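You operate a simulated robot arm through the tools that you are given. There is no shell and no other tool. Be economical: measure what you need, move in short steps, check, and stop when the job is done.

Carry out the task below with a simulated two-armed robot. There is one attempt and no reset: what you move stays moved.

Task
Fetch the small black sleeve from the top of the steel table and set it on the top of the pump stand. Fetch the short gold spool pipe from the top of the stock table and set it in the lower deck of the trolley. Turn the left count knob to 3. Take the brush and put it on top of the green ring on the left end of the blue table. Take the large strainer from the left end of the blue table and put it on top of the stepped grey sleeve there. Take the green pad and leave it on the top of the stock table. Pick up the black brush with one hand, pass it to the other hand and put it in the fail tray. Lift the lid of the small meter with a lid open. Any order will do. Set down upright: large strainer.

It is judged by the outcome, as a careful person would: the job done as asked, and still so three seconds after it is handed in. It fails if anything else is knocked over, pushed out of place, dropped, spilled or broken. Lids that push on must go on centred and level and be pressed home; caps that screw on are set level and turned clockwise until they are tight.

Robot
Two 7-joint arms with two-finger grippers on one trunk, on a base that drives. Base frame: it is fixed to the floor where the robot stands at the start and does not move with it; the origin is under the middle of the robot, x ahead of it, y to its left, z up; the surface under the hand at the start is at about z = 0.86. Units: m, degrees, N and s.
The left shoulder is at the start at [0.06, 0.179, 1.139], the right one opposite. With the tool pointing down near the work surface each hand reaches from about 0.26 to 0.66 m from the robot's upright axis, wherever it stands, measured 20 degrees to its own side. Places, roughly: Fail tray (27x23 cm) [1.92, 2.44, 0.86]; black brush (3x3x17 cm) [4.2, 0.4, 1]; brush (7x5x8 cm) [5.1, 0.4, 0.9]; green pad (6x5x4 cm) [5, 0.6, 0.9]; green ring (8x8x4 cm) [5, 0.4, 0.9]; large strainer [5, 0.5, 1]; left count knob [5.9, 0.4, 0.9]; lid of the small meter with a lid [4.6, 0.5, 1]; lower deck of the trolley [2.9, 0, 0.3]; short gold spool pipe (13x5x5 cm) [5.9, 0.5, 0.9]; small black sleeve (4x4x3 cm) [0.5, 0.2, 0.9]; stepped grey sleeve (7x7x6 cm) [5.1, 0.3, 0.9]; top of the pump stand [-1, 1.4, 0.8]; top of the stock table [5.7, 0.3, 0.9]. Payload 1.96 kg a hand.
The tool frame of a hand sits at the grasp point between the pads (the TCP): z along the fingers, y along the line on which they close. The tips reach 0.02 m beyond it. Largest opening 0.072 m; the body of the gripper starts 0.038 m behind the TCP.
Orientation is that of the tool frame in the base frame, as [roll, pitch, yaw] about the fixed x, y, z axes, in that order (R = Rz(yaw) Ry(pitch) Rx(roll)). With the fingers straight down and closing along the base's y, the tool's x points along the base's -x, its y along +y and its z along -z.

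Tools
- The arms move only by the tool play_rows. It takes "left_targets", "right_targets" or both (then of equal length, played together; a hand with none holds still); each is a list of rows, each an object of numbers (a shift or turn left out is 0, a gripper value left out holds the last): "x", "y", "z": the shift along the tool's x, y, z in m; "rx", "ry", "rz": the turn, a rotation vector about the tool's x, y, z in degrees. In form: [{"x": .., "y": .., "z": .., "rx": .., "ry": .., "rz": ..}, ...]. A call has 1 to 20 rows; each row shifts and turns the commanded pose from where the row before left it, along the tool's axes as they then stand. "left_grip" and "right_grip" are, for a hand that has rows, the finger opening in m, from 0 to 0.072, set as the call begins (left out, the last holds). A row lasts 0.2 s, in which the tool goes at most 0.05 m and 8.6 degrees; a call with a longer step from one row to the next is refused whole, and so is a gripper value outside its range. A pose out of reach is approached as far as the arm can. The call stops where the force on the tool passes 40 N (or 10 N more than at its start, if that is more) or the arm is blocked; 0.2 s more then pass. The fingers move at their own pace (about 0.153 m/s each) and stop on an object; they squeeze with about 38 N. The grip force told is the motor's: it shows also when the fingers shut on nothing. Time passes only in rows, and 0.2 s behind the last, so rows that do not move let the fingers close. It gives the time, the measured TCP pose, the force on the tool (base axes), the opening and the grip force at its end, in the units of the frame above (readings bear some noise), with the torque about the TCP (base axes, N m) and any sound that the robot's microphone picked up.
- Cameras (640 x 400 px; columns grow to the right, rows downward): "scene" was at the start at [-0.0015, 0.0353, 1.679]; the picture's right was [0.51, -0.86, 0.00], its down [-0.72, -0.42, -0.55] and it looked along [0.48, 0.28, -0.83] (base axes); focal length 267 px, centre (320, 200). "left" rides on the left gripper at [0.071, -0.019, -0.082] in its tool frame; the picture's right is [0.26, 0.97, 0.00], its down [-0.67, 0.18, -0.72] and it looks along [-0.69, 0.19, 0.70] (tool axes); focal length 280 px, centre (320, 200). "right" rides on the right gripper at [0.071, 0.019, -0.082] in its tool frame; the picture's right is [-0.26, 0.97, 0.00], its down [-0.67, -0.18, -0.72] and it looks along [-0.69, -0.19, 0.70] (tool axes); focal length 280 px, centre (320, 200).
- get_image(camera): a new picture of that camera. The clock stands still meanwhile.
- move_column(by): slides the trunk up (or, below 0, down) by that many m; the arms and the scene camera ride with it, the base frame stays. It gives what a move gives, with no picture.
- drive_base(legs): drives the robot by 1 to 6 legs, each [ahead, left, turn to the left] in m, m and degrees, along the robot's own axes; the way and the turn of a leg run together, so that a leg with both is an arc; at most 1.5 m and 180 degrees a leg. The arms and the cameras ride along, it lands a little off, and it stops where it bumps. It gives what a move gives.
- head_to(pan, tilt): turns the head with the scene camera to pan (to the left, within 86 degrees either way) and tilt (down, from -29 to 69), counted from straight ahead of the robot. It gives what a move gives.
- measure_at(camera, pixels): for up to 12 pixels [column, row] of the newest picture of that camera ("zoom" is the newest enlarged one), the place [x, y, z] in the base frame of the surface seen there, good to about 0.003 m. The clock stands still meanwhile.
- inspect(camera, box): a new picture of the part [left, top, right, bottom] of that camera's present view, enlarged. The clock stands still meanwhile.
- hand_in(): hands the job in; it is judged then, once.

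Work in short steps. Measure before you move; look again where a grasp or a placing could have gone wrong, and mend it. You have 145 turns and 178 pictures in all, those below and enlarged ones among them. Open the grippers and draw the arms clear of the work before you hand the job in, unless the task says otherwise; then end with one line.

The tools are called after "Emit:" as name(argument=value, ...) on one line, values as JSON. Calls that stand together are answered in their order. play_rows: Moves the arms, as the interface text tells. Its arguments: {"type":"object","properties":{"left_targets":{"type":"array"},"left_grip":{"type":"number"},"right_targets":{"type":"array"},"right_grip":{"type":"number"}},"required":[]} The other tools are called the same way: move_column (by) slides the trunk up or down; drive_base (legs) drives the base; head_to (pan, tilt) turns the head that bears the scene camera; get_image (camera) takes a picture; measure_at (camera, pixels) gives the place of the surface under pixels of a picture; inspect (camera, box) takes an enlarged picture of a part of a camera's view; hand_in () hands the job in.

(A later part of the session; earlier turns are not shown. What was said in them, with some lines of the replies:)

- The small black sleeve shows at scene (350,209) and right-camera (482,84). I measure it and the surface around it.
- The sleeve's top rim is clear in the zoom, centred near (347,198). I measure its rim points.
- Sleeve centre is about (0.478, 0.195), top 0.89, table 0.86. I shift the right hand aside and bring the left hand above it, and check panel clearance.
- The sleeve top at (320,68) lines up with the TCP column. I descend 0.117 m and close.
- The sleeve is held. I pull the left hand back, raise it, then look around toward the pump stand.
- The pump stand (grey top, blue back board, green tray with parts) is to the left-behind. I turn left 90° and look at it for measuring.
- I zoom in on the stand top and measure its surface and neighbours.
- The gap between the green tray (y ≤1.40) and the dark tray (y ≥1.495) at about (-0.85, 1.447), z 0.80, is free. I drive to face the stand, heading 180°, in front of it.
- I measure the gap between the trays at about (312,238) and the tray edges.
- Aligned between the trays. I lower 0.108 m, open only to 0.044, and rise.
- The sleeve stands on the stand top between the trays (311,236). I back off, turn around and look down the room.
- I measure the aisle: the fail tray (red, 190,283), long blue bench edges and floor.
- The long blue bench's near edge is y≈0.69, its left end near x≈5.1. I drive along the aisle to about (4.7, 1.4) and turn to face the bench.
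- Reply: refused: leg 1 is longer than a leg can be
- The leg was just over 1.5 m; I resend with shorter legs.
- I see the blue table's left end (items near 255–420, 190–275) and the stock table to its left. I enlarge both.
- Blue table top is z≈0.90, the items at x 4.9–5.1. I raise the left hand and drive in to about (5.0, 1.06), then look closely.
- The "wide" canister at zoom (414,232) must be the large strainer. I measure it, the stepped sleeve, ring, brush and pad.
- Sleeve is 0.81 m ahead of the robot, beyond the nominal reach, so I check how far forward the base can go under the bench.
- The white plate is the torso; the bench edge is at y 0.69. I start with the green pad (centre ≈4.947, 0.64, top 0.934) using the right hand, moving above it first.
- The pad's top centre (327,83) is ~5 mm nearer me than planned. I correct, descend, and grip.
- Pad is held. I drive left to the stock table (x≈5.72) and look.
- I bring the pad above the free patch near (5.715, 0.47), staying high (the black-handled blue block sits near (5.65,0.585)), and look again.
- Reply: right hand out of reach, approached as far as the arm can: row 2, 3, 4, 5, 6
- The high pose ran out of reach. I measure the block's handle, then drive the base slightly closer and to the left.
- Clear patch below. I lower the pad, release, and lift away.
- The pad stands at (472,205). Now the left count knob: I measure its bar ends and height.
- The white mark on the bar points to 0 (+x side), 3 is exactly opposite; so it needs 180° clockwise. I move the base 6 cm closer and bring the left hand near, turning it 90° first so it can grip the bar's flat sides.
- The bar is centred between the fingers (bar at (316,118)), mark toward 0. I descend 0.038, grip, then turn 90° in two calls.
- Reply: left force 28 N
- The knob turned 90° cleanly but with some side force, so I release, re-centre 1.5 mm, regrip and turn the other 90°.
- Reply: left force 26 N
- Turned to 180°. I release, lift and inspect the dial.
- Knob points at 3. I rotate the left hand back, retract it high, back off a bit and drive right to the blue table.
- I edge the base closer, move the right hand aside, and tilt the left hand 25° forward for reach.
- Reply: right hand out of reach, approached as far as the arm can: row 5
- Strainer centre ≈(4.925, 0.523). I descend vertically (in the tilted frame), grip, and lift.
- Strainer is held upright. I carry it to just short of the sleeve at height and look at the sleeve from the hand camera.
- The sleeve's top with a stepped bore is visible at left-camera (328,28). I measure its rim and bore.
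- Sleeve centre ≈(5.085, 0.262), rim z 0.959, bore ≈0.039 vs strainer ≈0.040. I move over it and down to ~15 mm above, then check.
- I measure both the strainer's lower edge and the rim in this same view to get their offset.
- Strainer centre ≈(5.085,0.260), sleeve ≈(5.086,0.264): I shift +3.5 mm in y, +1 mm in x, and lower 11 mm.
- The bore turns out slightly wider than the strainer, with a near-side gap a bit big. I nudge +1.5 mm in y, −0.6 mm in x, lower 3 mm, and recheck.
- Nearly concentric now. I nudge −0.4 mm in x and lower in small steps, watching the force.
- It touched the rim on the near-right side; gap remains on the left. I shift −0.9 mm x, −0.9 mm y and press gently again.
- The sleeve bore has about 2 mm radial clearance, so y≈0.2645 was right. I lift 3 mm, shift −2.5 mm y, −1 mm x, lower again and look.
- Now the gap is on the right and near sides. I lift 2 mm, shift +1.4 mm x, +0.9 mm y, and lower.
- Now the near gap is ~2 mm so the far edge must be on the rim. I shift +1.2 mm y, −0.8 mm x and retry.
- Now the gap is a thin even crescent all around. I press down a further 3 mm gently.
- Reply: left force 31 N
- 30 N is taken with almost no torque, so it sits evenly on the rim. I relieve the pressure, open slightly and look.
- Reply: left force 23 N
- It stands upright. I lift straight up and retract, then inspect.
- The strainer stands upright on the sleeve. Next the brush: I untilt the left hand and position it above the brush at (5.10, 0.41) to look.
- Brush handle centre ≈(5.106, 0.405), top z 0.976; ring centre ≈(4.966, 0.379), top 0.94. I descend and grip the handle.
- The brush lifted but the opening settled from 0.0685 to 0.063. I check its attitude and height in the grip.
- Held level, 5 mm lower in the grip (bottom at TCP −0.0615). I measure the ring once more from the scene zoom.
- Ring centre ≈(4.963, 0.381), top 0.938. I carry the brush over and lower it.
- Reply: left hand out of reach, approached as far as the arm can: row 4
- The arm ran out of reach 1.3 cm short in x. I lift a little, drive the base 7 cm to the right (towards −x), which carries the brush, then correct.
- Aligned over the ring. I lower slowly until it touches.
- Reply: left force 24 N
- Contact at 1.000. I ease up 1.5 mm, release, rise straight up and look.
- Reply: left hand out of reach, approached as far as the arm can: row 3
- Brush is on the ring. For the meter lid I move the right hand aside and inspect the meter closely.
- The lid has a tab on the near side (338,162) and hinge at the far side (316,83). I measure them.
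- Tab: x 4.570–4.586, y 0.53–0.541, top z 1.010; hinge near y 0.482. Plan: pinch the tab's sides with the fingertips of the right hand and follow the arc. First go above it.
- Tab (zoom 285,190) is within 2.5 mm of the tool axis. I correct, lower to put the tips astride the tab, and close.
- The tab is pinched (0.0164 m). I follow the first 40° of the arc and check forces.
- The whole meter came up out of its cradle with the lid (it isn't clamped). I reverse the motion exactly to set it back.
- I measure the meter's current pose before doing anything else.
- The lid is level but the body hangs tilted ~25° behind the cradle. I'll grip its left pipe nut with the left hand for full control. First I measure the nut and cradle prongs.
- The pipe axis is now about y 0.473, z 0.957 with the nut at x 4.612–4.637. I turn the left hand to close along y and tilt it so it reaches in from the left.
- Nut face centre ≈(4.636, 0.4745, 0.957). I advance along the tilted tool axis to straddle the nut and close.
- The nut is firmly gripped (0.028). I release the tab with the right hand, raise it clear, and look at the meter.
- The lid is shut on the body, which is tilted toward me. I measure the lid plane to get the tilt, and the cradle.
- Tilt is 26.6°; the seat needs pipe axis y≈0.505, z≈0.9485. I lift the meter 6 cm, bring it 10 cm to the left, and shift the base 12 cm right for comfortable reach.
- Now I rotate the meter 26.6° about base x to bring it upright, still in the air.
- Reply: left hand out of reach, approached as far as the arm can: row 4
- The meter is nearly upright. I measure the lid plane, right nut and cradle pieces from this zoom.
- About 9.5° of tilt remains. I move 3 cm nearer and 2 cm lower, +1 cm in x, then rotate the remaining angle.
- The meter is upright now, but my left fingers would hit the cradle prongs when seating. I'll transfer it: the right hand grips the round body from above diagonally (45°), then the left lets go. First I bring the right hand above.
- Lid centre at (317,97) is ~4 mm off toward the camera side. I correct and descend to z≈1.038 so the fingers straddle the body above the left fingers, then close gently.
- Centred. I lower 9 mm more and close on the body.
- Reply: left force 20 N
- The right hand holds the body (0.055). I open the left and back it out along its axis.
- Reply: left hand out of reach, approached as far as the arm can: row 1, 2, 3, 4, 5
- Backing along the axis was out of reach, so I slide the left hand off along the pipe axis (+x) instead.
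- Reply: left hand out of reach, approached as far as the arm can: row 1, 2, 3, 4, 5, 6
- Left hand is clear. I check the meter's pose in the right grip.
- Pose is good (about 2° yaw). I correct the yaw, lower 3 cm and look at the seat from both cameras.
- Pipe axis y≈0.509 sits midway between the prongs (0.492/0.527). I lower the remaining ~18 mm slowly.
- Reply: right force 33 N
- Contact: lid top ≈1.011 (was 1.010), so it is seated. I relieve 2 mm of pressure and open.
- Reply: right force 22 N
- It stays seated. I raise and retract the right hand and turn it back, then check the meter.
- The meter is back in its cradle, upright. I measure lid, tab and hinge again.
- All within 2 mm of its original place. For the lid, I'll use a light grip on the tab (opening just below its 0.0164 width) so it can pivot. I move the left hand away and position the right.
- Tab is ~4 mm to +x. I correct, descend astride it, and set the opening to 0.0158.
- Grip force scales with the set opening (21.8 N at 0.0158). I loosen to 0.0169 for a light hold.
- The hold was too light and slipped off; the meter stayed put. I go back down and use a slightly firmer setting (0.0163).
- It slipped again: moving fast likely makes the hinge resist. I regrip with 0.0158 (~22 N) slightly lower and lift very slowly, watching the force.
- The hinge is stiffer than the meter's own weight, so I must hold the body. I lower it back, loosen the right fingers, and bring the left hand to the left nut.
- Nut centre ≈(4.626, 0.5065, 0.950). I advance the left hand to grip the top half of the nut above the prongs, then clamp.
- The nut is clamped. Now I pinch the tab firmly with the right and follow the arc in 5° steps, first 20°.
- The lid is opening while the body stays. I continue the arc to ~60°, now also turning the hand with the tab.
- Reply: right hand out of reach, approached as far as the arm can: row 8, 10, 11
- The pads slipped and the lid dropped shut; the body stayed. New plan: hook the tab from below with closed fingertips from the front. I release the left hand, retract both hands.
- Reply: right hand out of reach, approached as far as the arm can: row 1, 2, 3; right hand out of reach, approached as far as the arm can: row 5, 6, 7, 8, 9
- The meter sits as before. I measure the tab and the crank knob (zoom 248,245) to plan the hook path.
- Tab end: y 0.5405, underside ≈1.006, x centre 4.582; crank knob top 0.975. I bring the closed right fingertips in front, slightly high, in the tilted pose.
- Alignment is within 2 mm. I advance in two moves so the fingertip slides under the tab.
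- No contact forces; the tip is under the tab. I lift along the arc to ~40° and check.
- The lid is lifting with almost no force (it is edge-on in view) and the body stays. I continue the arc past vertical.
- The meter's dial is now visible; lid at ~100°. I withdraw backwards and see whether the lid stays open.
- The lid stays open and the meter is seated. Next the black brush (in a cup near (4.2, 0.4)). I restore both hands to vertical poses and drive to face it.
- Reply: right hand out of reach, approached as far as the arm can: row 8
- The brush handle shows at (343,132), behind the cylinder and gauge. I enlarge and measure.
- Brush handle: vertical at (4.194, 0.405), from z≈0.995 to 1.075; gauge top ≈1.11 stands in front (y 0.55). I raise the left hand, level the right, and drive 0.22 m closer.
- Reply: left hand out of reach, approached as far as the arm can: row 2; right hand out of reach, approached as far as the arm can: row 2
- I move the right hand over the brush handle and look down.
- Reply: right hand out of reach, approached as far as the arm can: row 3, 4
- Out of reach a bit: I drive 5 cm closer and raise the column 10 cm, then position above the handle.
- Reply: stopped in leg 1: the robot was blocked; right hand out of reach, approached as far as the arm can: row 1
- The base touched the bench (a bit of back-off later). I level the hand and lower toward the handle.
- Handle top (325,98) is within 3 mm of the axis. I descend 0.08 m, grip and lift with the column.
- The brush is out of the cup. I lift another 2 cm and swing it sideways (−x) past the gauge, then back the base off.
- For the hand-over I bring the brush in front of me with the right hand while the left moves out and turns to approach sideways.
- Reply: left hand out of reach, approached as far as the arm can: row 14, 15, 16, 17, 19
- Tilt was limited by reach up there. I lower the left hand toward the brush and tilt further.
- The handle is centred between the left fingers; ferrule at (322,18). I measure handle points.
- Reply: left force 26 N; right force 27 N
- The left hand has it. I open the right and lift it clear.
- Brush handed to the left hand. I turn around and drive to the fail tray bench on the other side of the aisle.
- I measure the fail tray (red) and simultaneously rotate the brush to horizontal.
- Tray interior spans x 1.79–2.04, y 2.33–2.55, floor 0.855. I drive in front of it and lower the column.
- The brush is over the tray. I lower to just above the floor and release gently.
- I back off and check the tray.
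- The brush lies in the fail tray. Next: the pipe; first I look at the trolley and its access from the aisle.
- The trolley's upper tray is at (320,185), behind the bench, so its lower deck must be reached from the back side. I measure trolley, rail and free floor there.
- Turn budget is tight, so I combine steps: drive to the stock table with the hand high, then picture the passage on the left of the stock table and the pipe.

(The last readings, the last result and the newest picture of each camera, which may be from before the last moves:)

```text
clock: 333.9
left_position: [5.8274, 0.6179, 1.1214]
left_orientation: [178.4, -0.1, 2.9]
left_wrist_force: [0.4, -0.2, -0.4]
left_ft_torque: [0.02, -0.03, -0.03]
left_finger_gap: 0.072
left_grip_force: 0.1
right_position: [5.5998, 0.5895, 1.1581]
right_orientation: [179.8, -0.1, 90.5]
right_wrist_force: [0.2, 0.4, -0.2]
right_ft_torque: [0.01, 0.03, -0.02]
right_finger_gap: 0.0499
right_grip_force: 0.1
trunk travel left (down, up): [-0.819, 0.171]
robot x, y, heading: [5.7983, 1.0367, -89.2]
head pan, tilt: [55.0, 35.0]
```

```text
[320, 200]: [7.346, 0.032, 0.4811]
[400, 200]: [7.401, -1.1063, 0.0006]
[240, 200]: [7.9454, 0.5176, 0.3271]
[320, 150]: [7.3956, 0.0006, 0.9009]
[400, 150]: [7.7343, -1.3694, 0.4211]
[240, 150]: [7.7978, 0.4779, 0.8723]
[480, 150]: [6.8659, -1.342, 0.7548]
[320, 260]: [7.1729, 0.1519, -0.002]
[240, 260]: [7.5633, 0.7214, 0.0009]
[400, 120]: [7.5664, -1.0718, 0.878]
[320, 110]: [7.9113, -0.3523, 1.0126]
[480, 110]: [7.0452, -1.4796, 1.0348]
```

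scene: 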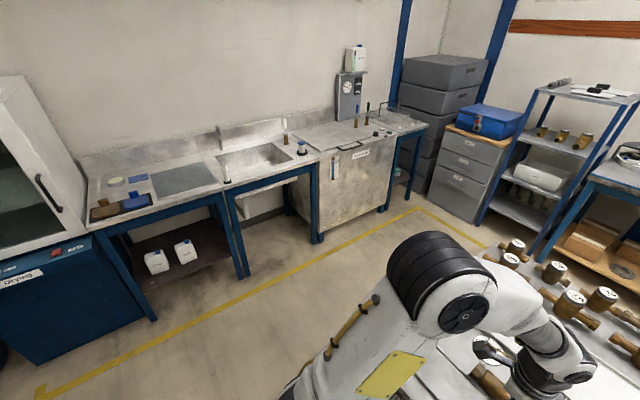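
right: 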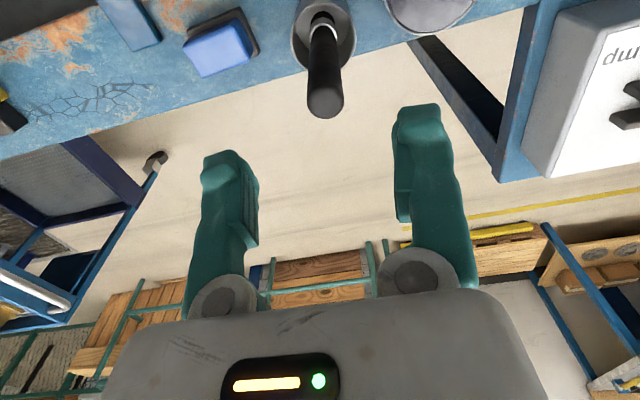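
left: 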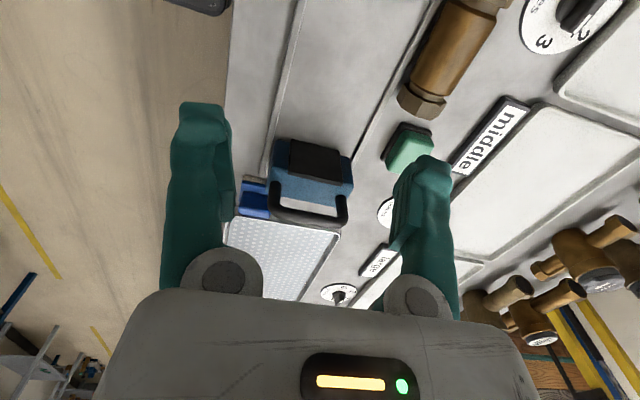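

The passage left of the stock table is wide (wash tank at x≥7.3). I pick the pipe (axis y≈0.489, centre x≈5.846, grip at z≈0.937), lift, back out and drive around the table end, then look along the rear corridor.

Emit:
play_rows(left_targets=[{"rx": 1.7, "rz": 3}, {"x": 0.0046, "y": 0.032, "z": 0.01}, {"x": 0.0046, "y": 0.032, "z": 0.01}, {"x": 0.0046, "y": 0.032, "z": 0.01}, {"x": 0.0046, "y": 0.032, "z": 0.01}, {"z": 0.04}, {"z": 0.04}, {"z": 0.04}, {"z": 0.0245}, {}], left_grip=0.066)

Emit:
play_rows(left_targets=[{}, {}, {}], left_grip=0.0)

Emit:
play_rows(left_targets=[{"z": -0.03}, {"z": -0.04}, {"z": -0.04}, {"z": -0.04}, {"y": -0.04}, {"y": -0.04}, {"y": -0.04}, {"y": -0.03}, {}])

Emit:
get_image(camera="left")

Emit:
drive_base(legs=[[-0.35, 0, -0.5], [0, 0.93, 0], [1.0, 0, 0], [0.85, 0, 0]])

Emit:
head_to(pan=-70, tilt=28)

Emit:
get_image(camera="scene")

Emit:
measure_at(camera="scene", pixels=[[320, 180], [280, 180], [360, 180], [400, 180], [440, 180], [320, 130], [360, 130], [400, 130], [440, 130], [240, 130], [480, 200], [200, 180]])

```text
clock: 336.1
left_position: [5.8466, 0.4889, 0.9374]
left_orientation: [179.9, 0.0, -0.1]
left_wrist_force: [0.3, 0.5, -0.8]
left_ft_torque: [-0.01, 0.0, 0.01]
left_finger_gap: 0.066
left_grip_force: 0.1
right_position: [5.6005, 0.5892, 1.159]
right_orientation: [179.8, -0.1, 90.3]
right_wrist_force: [-0.1, -0.6, 0.2]
right_ft_torque: [0.04, -0.05, 0.01]
right_finger_gap: 0.0501
right_grip_force: 0.1
trunk travel left (down, up): [-0.819, 0.171]
robot x, y, heading: [5.7968, 1.0396, -89.2]
head pan, tilt: [55.0, 35.0]
```

```text
clock: 336.9
left_position: [5.8478, 0.4897, 0.9366]
left_orientation: [-179.9, 0.0, -0.1]
left_wrist_force: [-0.2, 0.6, -0.1]
left_ft_torque: [0.05, -0.01, 0.02]
left_finger_gap: 0.0455
left_grip_force: 38.7
right_position: [5.5998, 0.5893, 1.1588]
right_orientation: [179.8, -0.1, 90.4]
right_wrist_force: [-0.1, 0.0, -0.8]
right_ft_torque: [0.02, -0.02, -0.02]
right_finger_gap: 0.05
right_grip_force: 0.0
trunk travel left (down, up): [-0.819, 0.171]
robot x, y, heading: [5.798, 1.0369, -89.3]
head pan, tilt: [55.0, 35.0]
```

```text
clock: 338.9
left_position: [5.8461, 0.6381, 1.0764]
left_orientation: [-179.9, 0.0, 0.0]
left_wrist_force: [-0.8, 0.4, -5.2]
left_ft_torque: [-0.03, 0.03, -0.01]
left_finger_gap: 0.0455
left_grip_force: 37.4
left hand out of reach, approached as far as the arm can: row 4
right_position: [5.5999, 0.5892, 1.159]
right_orientation: [179.9, -0.1, 90.3]
right_wrist_force: [0.5, -0.2, 0.2]
right_ft_torque: [0.06, -0.04, -0.01]
right_finger_gap: 0.0501
right_grip_force: 0.0
trunk travel left (down, up): [-0.819, 0.171]
robot x, y, heading: [5.7986, 1.0359, -89.0]
head pan, tilt: [55.0, 35.0]
```

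```text
28 pictures are left
```

left: 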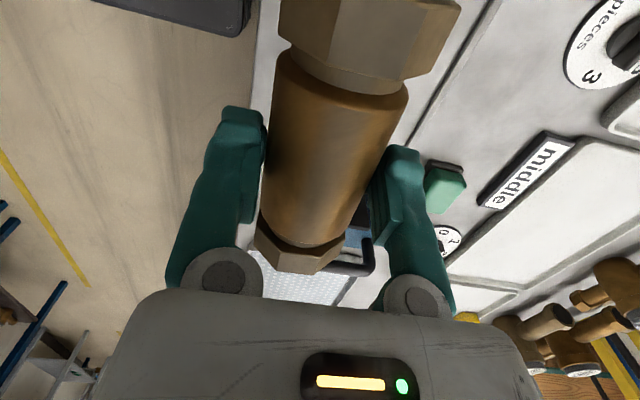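

```text
clock: 354.5
left_position: [6.7638, -0.8459, 1.0773]
left_orientation: [-180.0, 0.0, -0.9]
left_wrist_force: [0.2, -0.6, -4.0]
left_ft_torque: [0.01, -0.01, -0.01]
left_finger_gap: 0.0449
left_grip_force: 38.6
right_position: [6.5165, -0.8915, 1.1581]
right_orientation: [179.8, 0.0, 89.5]
right_wrist_force: [-0.3, 0.5, 1.4]
right_ft_torque: [-0.03, 0.02, -0.02]
right_finger_gap: 0.0503
right_grip_force: 0.1
trunk travel left (down, up): [-0.819, 0.171]
robot x, y, heading: [6.723, -0.447, -90.3]
head pan, tilt: [55.0, 35.0]
```

```text
clock: 356.5
left_position: [6.7641, -0.8455, 1.0773]
left_orientation: [-179.8, 0.0, -1.1]
left_wrist_force: [-0.2, -1.1, -5.2]
left_ft_torque: [-0.02, 0.05, 0.0]
left_finger_gap: 0.0453
left_grip_force: 38.2
right_position: [6.5148, -0.8903, 1.1595]
right_orientation: [179.8, -0.2, 89.5]
right_wrist_force: [0.4, -1.0, 0.0]
right_ft_torque: [-0.02, 0.01, 0.02]
right_finger_gap: 0.0498
right_grip_force: 0.0
trunk travel left (down, up): [-0.819, 0.171]
robot x, y, heading: [6.7249, -0.4486, -90.1]
head pan, tilt: [-70.0, 28.0]
```

```text
27 pictures are left
```

scene: 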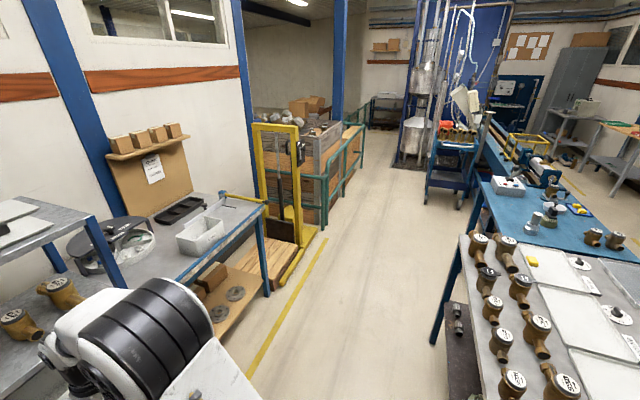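

```text
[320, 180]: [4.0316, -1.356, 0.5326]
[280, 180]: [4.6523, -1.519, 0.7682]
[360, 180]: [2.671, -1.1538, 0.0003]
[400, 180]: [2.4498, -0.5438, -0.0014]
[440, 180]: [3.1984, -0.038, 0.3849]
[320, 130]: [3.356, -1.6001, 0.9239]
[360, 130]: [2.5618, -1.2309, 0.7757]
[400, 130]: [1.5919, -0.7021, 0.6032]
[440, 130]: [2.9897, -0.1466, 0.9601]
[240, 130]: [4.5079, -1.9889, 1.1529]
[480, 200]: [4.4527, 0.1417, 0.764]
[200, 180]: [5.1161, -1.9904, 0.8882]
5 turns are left
```

The pipe is held and the rear corridor is clear; trolley's lower deck end is near (3.20, −0.04), rim z≈0.385. I drive down the corridor, turn to face the trolley from behind, lower the column and look in with the right camera.

Emit:
drive_base(legs=[[0, 0, -90], [1.45, 0.17, 0], [1.45, 0, 0], [0.9, 0.11, 0], [0, 0, -90]])

Emit:
head_to(pan=0, tilt=50)

Emit:
get_image(camera="scene")

Emit:
measure_at(camera="scene", pixels=[[320, 200], [320, 230], [320, 250], [320, 270], [320, 170], [280, 230], [360, 230], [280, 250], [360, 250], [240, 230], [400, 230], [320, 140]])

Emit:
move_column(by=-0.56)

Emit:
get_image(camera="right")

Emit:
measure_at(camera="right", pixels=[[320, 60], [320, 100], [320, 140], [320, 180], [320, 220], [420, 100], [480, 140], [480, 60], [220, 60], [220, 140], [560, 100], [320, 20]])

Emit:
get_image(camera="scene")

```text
clock: 382.5
left_position: [2.8951, -0.3176, 1.0775]
left_orientation: [-179.9, 0.0, 179.6]
left_wrist_force: [-0.2, -0.3, -4.3]
left_ft_torque: [-0.01, -0.01, 0.01]
left_finger_gap: 0.0451
left_grip_force: 37.9
right_position: [3.1422, -0.2719, 1.159]
right_orientation: [179.8, 0.0, -90.0]
right_wrist_force: [-0.4, -0.3, 0.0]
right_ft_torque: [0.02, 0.02, 0.0]
right_finger_gap: 0.0502
right_grip_force: 0.0
trunk travel left (down, up): [-0.819, 0.171]
robot x, y, heading: [2.9395, -0.7165, 90.4]
head pan, tilt: [-70.0, 28.0]
```

```text
clock: 383.9
left_position: [2.8935, -0.3167, 1.0774]
left_orientation: [-179.9, -0.1, 179.6]
left_wrist_force: [0.1, 0.0, -3.9]
left_ft_torque: [-0.01, -0.01, 0.01]
left_finger_gap: 0.0454
left_grip_force: 38.0
right_position: [3.143, -0.271, 1.1582]
right_orientation: [179.9, -0.1, -89.9]
right_wrist_force: [0.1, 0.4, 0.1]
right_ft_torque: [-0.03, -0.01, 0.0]
right_finger_gap: 0.0502
right_grip_force: 0.1
trunk travel left (down, up): [-0.819, 0.171]
robot x, y, heading: [2.9389, -0.7149, 90.5]
head pan, tilt: [0.0, 50.0]
```

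```text
26 pictures are left
```

scene: 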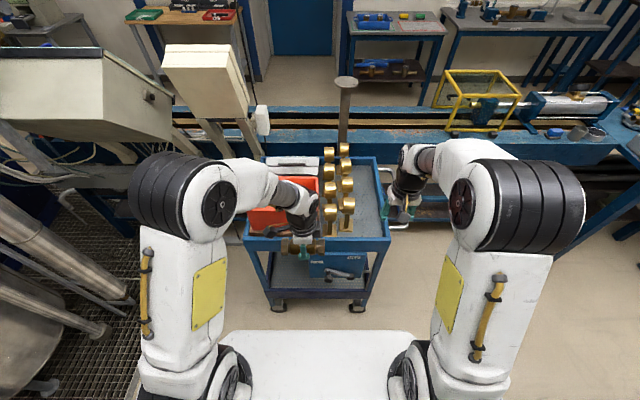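

```text
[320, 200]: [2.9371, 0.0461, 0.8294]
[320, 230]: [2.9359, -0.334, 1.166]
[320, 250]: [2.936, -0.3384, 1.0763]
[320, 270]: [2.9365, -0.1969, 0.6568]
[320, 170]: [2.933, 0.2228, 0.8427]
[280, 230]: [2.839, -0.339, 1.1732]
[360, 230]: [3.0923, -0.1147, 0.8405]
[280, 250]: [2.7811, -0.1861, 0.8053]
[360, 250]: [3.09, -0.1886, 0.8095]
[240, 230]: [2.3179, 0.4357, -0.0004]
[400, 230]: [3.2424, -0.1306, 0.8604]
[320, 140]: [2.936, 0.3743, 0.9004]
```

```text
refused: -0.56 is not a number from -0.4 to 0.4
```

```text
25 pictures are left
```

right: 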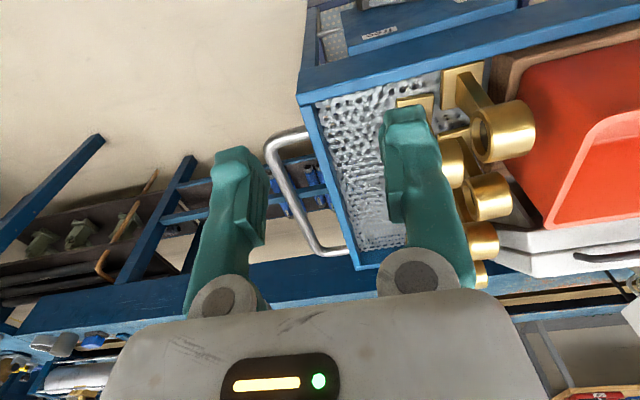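

```text
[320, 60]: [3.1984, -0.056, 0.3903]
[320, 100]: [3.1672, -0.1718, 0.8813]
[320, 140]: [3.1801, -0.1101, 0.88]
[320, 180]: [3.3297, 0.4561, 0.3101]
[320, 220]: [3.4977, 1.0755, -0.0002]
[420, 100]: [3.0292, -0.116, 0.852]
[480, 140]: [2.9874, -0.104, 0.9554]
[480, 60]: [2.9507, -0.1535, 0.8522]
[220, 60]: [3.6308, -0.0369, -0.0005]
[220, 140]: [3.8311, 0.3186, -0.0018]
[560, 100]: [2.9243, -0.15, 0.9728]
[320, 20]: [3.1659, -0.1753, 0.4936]
```

```text
24 pictures are left
4 turns are left
```

scene: 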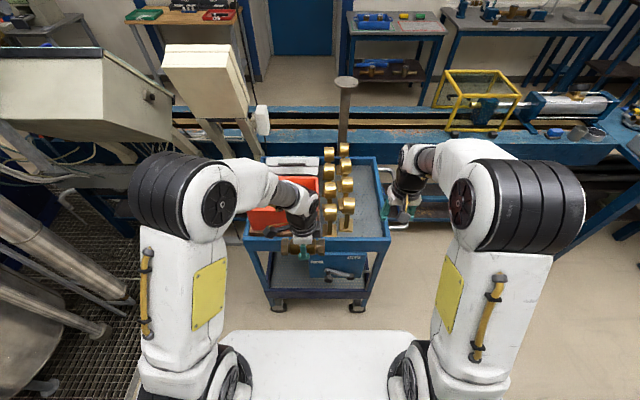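

Well positioned. I lower the column in two steps (total 0.6 m) and look at the lower deck with the cameras.

Emit:
move_column(by=-0.4)

Emit:
move_column(by=-0.16)

Emit:
get_image(camera="right")

Emit:
measure_at(camera="right", pixels=[[400, 20], [480, 20], [560, 20], [620, 20], [400, 70], [480, 70], [560, 70], [620, 70], [520, 110], [600, 110], [560, 150], [620, 150]])

Emit:
get_image(camera="left")

Emit:
measure_at(camera="left", pixels=[[400, 40], [440, 40], [480, 40], [520, 40], [560, 40], [440, 90], [480, 90], [520, 90], [560, 90], [600, 90], [520, 140], [580, 140]])

Emit:
head_to(pan=8, tilt=40)

Emit:
get_image(camera="scene")

Emit:
measure_at(camera="scene", pixels=[[260, 240], [300, 240], [340, 240], [260, 270], [300, 270], [340, 270], [260, 300], [300, 300], [340, 300], [280, 255], [320, 285], [240, 270]])

```text
clock: 387.8
left_position: [2.8947, -0.3179, 0.6766]
left_orientation: [-180.0, 0.1, 179.5]
left_wrist_force: [0.4, -1.2, -4.7]
left_ft_torque: [0.03, -0.02, 0.03]
left_finger_gap: 0.0448
left_grip_force: 37.6
right_position: [3.1426, -0.2704, 0.759]
right_orientation: [179.9, -0.1, -90.0]
right_wrist_force: [0.3, 0.3, 0.1]
right_ft_torque: [-0.03, -0.01, -0.02]
right_finger_gap: 0.0501
right_grip_force: 0.0
trunk travel left (down, up): [-0.419, 0.571]
robot x, y, heading: [2.937, -0.7197, 90.4]
head pan, tilt: [0.0, 50.0]
```

```text
clock: 389.6
left_position: [2.8944, -0.3184, 0.5175]
left_orientation: [-179.9, -0.1, 179.5]
left_wrist_force: [-0.8, 0.3, -3.8]
left_ft_torque: [0.0, -0.06, -0.02]
left_finger_gap: 0.0453
left_grip_force: 38.4
right_position: [3.1425, -0.2708, 0.5996]
right_orientation: [179.8, -0.1, -90.0]
right_wrist_force: [-0.4, 0.7, 0.5]
right_ft_torque: [-0.01, 0.03, -0.01]
right_finger_gap: 0.0499
right_grip_force: 0.1
trunk travel left (down, up): [-0.259, 0.731]
robot x, y, heading: [2.9417, -0.7178, 90.4]
head pan, tilt: [0.0, 50.0]
```

```text
23 pictures are left
```

right: 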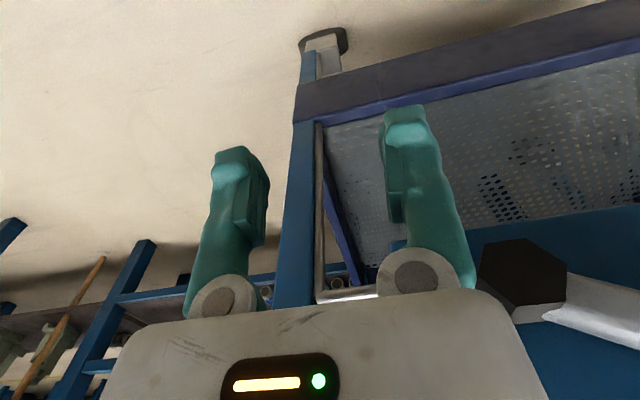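

```text
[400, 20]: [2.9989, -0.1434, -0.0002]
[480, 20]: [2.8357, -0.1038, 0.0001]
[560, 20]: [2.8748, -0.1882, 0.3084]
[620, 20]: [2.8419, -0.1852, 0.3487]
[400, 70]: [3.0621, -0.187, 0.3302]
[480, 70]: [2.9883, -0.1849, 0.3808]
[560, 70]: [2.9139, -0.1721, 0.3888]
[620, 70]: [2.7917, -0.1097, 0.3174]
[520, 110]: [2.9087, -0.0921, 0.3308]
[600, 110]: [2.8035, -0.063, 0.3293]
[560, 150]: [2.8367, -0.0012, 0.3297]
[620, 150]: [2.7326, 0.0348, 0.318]
```

```text
22 pictures are left
```

left: 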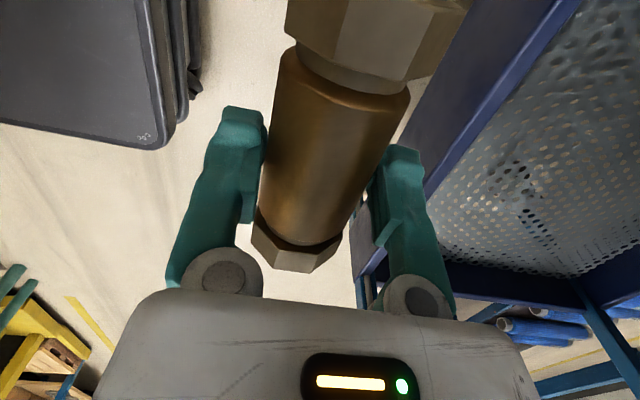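

```text
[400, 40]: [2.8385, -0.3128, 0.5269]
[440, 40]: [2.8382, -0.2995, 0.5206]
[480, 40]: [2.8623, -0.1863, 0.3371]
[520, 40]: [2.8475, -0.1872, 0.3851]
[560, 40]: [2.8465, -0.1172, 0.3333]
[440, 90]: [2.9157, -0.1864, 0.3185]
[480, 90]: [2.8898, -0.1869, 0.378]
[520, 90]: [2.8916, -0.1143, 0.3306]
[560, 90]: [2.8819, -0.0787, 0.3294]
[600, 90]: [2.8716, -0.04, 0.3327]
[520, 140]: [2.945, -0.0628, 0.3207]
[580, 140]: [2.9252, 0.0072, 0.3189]
```

```text
clock: 390.3
left_position: [2.8932, -0.3191, 0.5168]
left_orientation: [-179.9, 0.0, 179.4]
left_wrist_force: [-0.4, -0.1, -4.2]
left_ft_torque: [-0.01, -0.03, 0.03]
left_finger_gap: 0.0452
left_grip_force: 37.5
right_position: [3.141, -0.2708, 0.5983]
right_orientation: [179.8, 0.0, -90.0]
right_wrist_force: [0.8, 0.3, -0.5]
right_ft_torque: [0.02, -0.02, 0.02]
right_finger_gap: 0.0501
right_grip_force: 0.0
trunk travel left (down, up): [-0.259, 0.731]
robot x, y, heading: [2.9391, -0.7192, 90.5]
head pan, tilt: [8.0, 40.0]
```

```text
21 pictures are left
```

scene: 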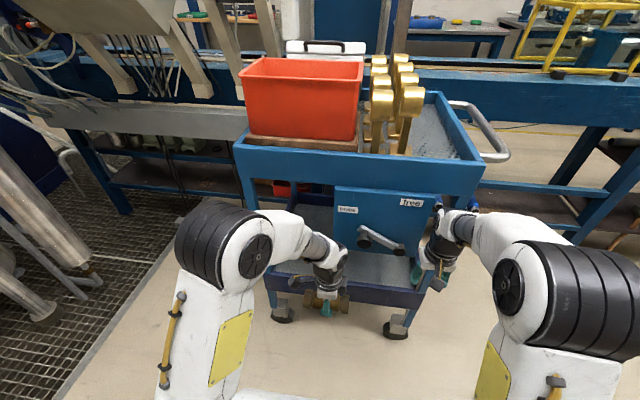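

```text
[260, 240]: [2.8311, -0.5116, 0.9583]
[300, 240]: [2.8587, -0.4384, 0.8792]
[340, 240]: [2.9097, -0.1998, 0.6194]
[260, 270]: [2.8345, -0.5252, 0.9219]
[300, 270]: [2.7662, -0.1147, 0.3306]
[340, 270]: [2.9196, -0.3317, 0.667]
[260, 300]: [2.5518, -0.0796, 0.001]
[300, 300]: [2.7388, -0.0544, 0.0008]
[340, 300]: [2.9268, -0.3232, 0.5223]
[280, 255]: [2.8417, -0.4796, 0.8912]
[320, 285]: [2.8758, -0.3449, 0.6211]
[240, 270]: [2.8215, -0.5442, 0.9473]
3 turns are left
```

Deck floor z≈0.331, rim top 0.387 at y≈−0.187, deck empty; a hanging "Free" panel blocks vertical entry, so I tilt the hand 45° forward, line up, insert along the tool axis over the rim, release, withdraw and look.

Emit:
play_rows(left_targets=[{"rx": -7.5}, {"rx": -7.5}, {"rx": -7.5}, {"rx": -7.5}, {"rx": -7.5}, {"rx": -7.5}, {"x": 0.0143, "y": 0.0265, "z": 0.0287}, {"x": 0.0143, "y": 0.0265, "z": 0.0287}, {}])

Emit:
play_rows(left_targets=[{"z": 0.035}, {"z": 0.035}, {"z": 0.035}, {"z": 0.035}, {"z": 0.03}, {"z": 0.02}, {"z": 0.012}, {}])

Emit:
get_image(camera="left")

Emit:
play_rows(left_targets=[{}, {"y": 0.002, "z": -0.002}, {}, {}], left_grip=0.058)

Emit:
play_rows(left_targets=[{"z": -0.015}, {"z": -0.03}, {"z": -0.035}, {"z": -0.035}, {"z": -0.035}, {"z": -0.035}, {"z": -0.03}, {}])

Emit:
get_image(camera="left")

Emit:
get_image(camera="right")

Emit:
get_image(camera="scene")

```text
clock: 392.3
left_position: [2.8663, -0.2408, 0.5146]
left_orientation: [135.2, 0.0, 179.5]
left_wrist_force: [0.2, -0.4, -4.7]
left_ft_torque: [-0.03, -0.05, 0.03]
left_finger_gap: 0.0451
left_grip_force: 37.9
right_position: [3.1421, -0.2704, 0.5973]
right_orientation: [179.9, -0.1, -90.0]
right_wrist_force: [0.0, -0.6, -0.7]
right_ft_torque: [-0.01, 0.0, 0.0]
right_finger_gap: 0.0499
right_grip_force: 0.0
trunk travel left (down, up): [-0.259, 0.731]
robot x, y, heading: [2.9412, -0.7199, 90.4]
head pan, tilt: [8.0, 40.0]
```

```text
clock: 394.1
left_position: [2.8672, -0.0976, 0.3713]
left_orientation: [135.1, 0.0, 179.5]
left_wrist_force: [0.4, 0.1, -2.9]
left_ft_torque: [-0.08, -0.01, -0.01]
left_finger_gap: 0.045
left_grip_force: 38.4
right_position: [3.1419, -0.2711, 0.5993]
right_orientation: [179.8, -0.1, -90.0]
right_wrist_force: [-0.4, -0.1, 1.2]
right_ft_torque: [0.0, 0.0, -0.02]
right_finger_gap: 0.05
right_grip_force: 0.0
trunk travel left (down, up): [-0.259, 0.731]
robot x, y, heading: [2.9388, -0.718, 90.6]
head pan, tilt: [8.0, 40.0]
```

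```text
20 pictures are left
```

left: 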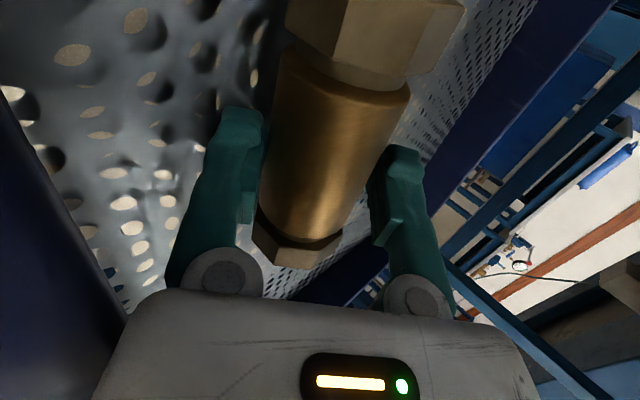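

```text
clock: 395.1
left_position: [2.8667, -0.0969, 0.3737]
left_orientation: [135.1, 0.0, 179.5]
left_wrist_force: [-0.3, -0.1, -1.1]
left_ft_torque: [0.01, -0.01, 0.0]
left_finger_gap: 0.0588
left_grip_force: 0.2
right_position: [3.1426, -0.2712, 0.5986]
right_orientation: [179.8, -0.1, -90.0]
right_wrist_force: [-0.9, 0.0, 0.1]
right_ft_torque: [-0.01, 0.07, 0.01]
right_finger_gap: 0.0502
right_grip_force: 0.1
trunk travel left (down, up): [-0.259, 0.731]
robot x, y, heading: [2.94, -0.7144, 90.3]
head pan, tilt: [8.0, 40.0]
```

```text
clock: 396.9
left_position: [2.8654, -0.2498, 0.5274]
left_orientation: [135.0, 0.0, 179.5]
left_wrist_force: [-0.3, 0.4, -0.6]
left_ft_torque: [-0.04, 0.01, -0.02]
left_finger_gap: 0.0581
left_grip_force: 0.1
right_position: [3.1428, -0.2714, 0.5983]
right_orientation: [179.8, 0.0, -89.9]
right_wrist_force: [0.2, 0.3, -0.8]
right_ft_torque: [-0.03, 0.0, 0.03]
right_finger_gap: 0.05
right_grip_force: 0.1
trunk travel left (down, up): [-0.259, 0.731]
robot x, y, heading: [2.9352, -0.7209, 90.4]
head pan, tilt: [8.0, 40.0]
```

```text
19 pictures are left
```

left: 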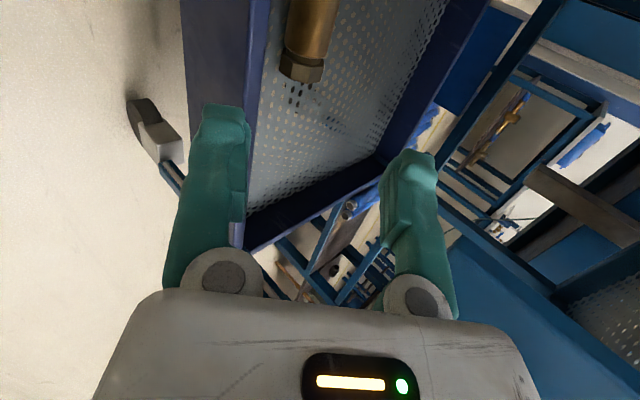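

```text
18 pictures are left
```

right: 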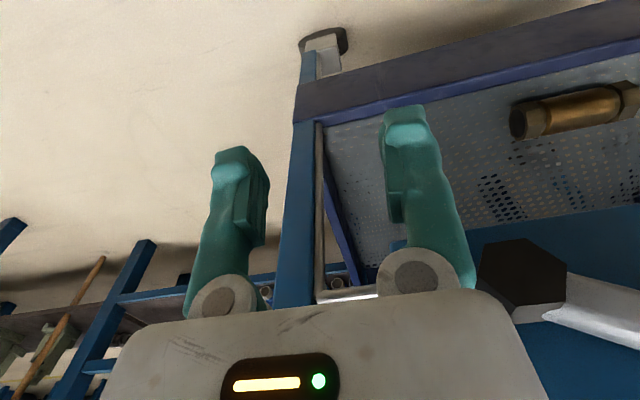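

```text
17 pictures are left
2 turns are left
```

scene: 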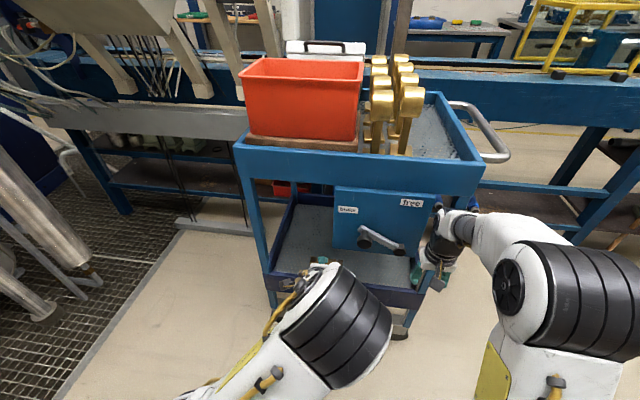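

The gold pipe lies in the trolley's lower deck, and both hands are empty. I back the arms clear and hand in.

Emit:
drive_base(legs=[[-0.1, 0, 0]])

Emit:
play_rows(left_targets=[{}, {}], right_targets=[{}, {}], left_grip=0.072, right_grip=0.072)

Emit:
hand_in()

```text
clock: 398.1
left_position: [2.8671, -0.3495, 0.5278]
left_orientation: [135.0, 0.0, 179.4]
left_wrist_force: [0.9, -0.1, 0.7]
left_ft_torque: [-0.01, -0.04, 0.0]
left_finger_gap: 0.0579
left_grip_force: 0.0
right_position: [3.143, -0.3717, 0.5983]
right_orientation: [179.8, -0.1, -90.1]
right_wrist_force: [-0.5, -0.4, -0.4]
right_ft_torque: [0.02, 0.01, 0.0]
right_finger_gap: 0.0502
right_grip_force: 0.0
trunk travel left (down, up): [-0.259, 0.731]
robot x, y, heading: [2.939, -0.8201, 90.5]
head pan, tilt: [8.0, 40.0]
```

```text
clock: 398.6
left_position: [2.8678, -0.3491, 0.5254]
left_orientation: [135.1, 0.0, 179.4]
left_wrist_force: [-0.4, -0.5, -0.2]
left_ft_torque: [0.0, -0.03, -0.02]
left_finger_gap: 0.072
left_grip_force: 0.1
right_position: [3.1423, -0.37, 0.5992]
right_orientation: [179.8, -0.1, -90.1]
right_wrist_force: [0.5, -0.2, 0.2]
right_ft_torque: [0.0, 0.03, 0.01]
right_finger_gap: 0.0718
right_grip_force: 0.1
trunk travel left (down, up): [-0.259, 0.731]
robot x, y, heading: [2.9397, -0.8142, 90.2]
head pan, tilt: [8.0, 40.0]
```

```text
The job is handed in.
```

All eight tasks are done and handed in; the small meter was accidentally lifted out of its cradle twice and is back within about 2 mm of its place, and the base bumped the bench once, with no displaced items seen afterwards.
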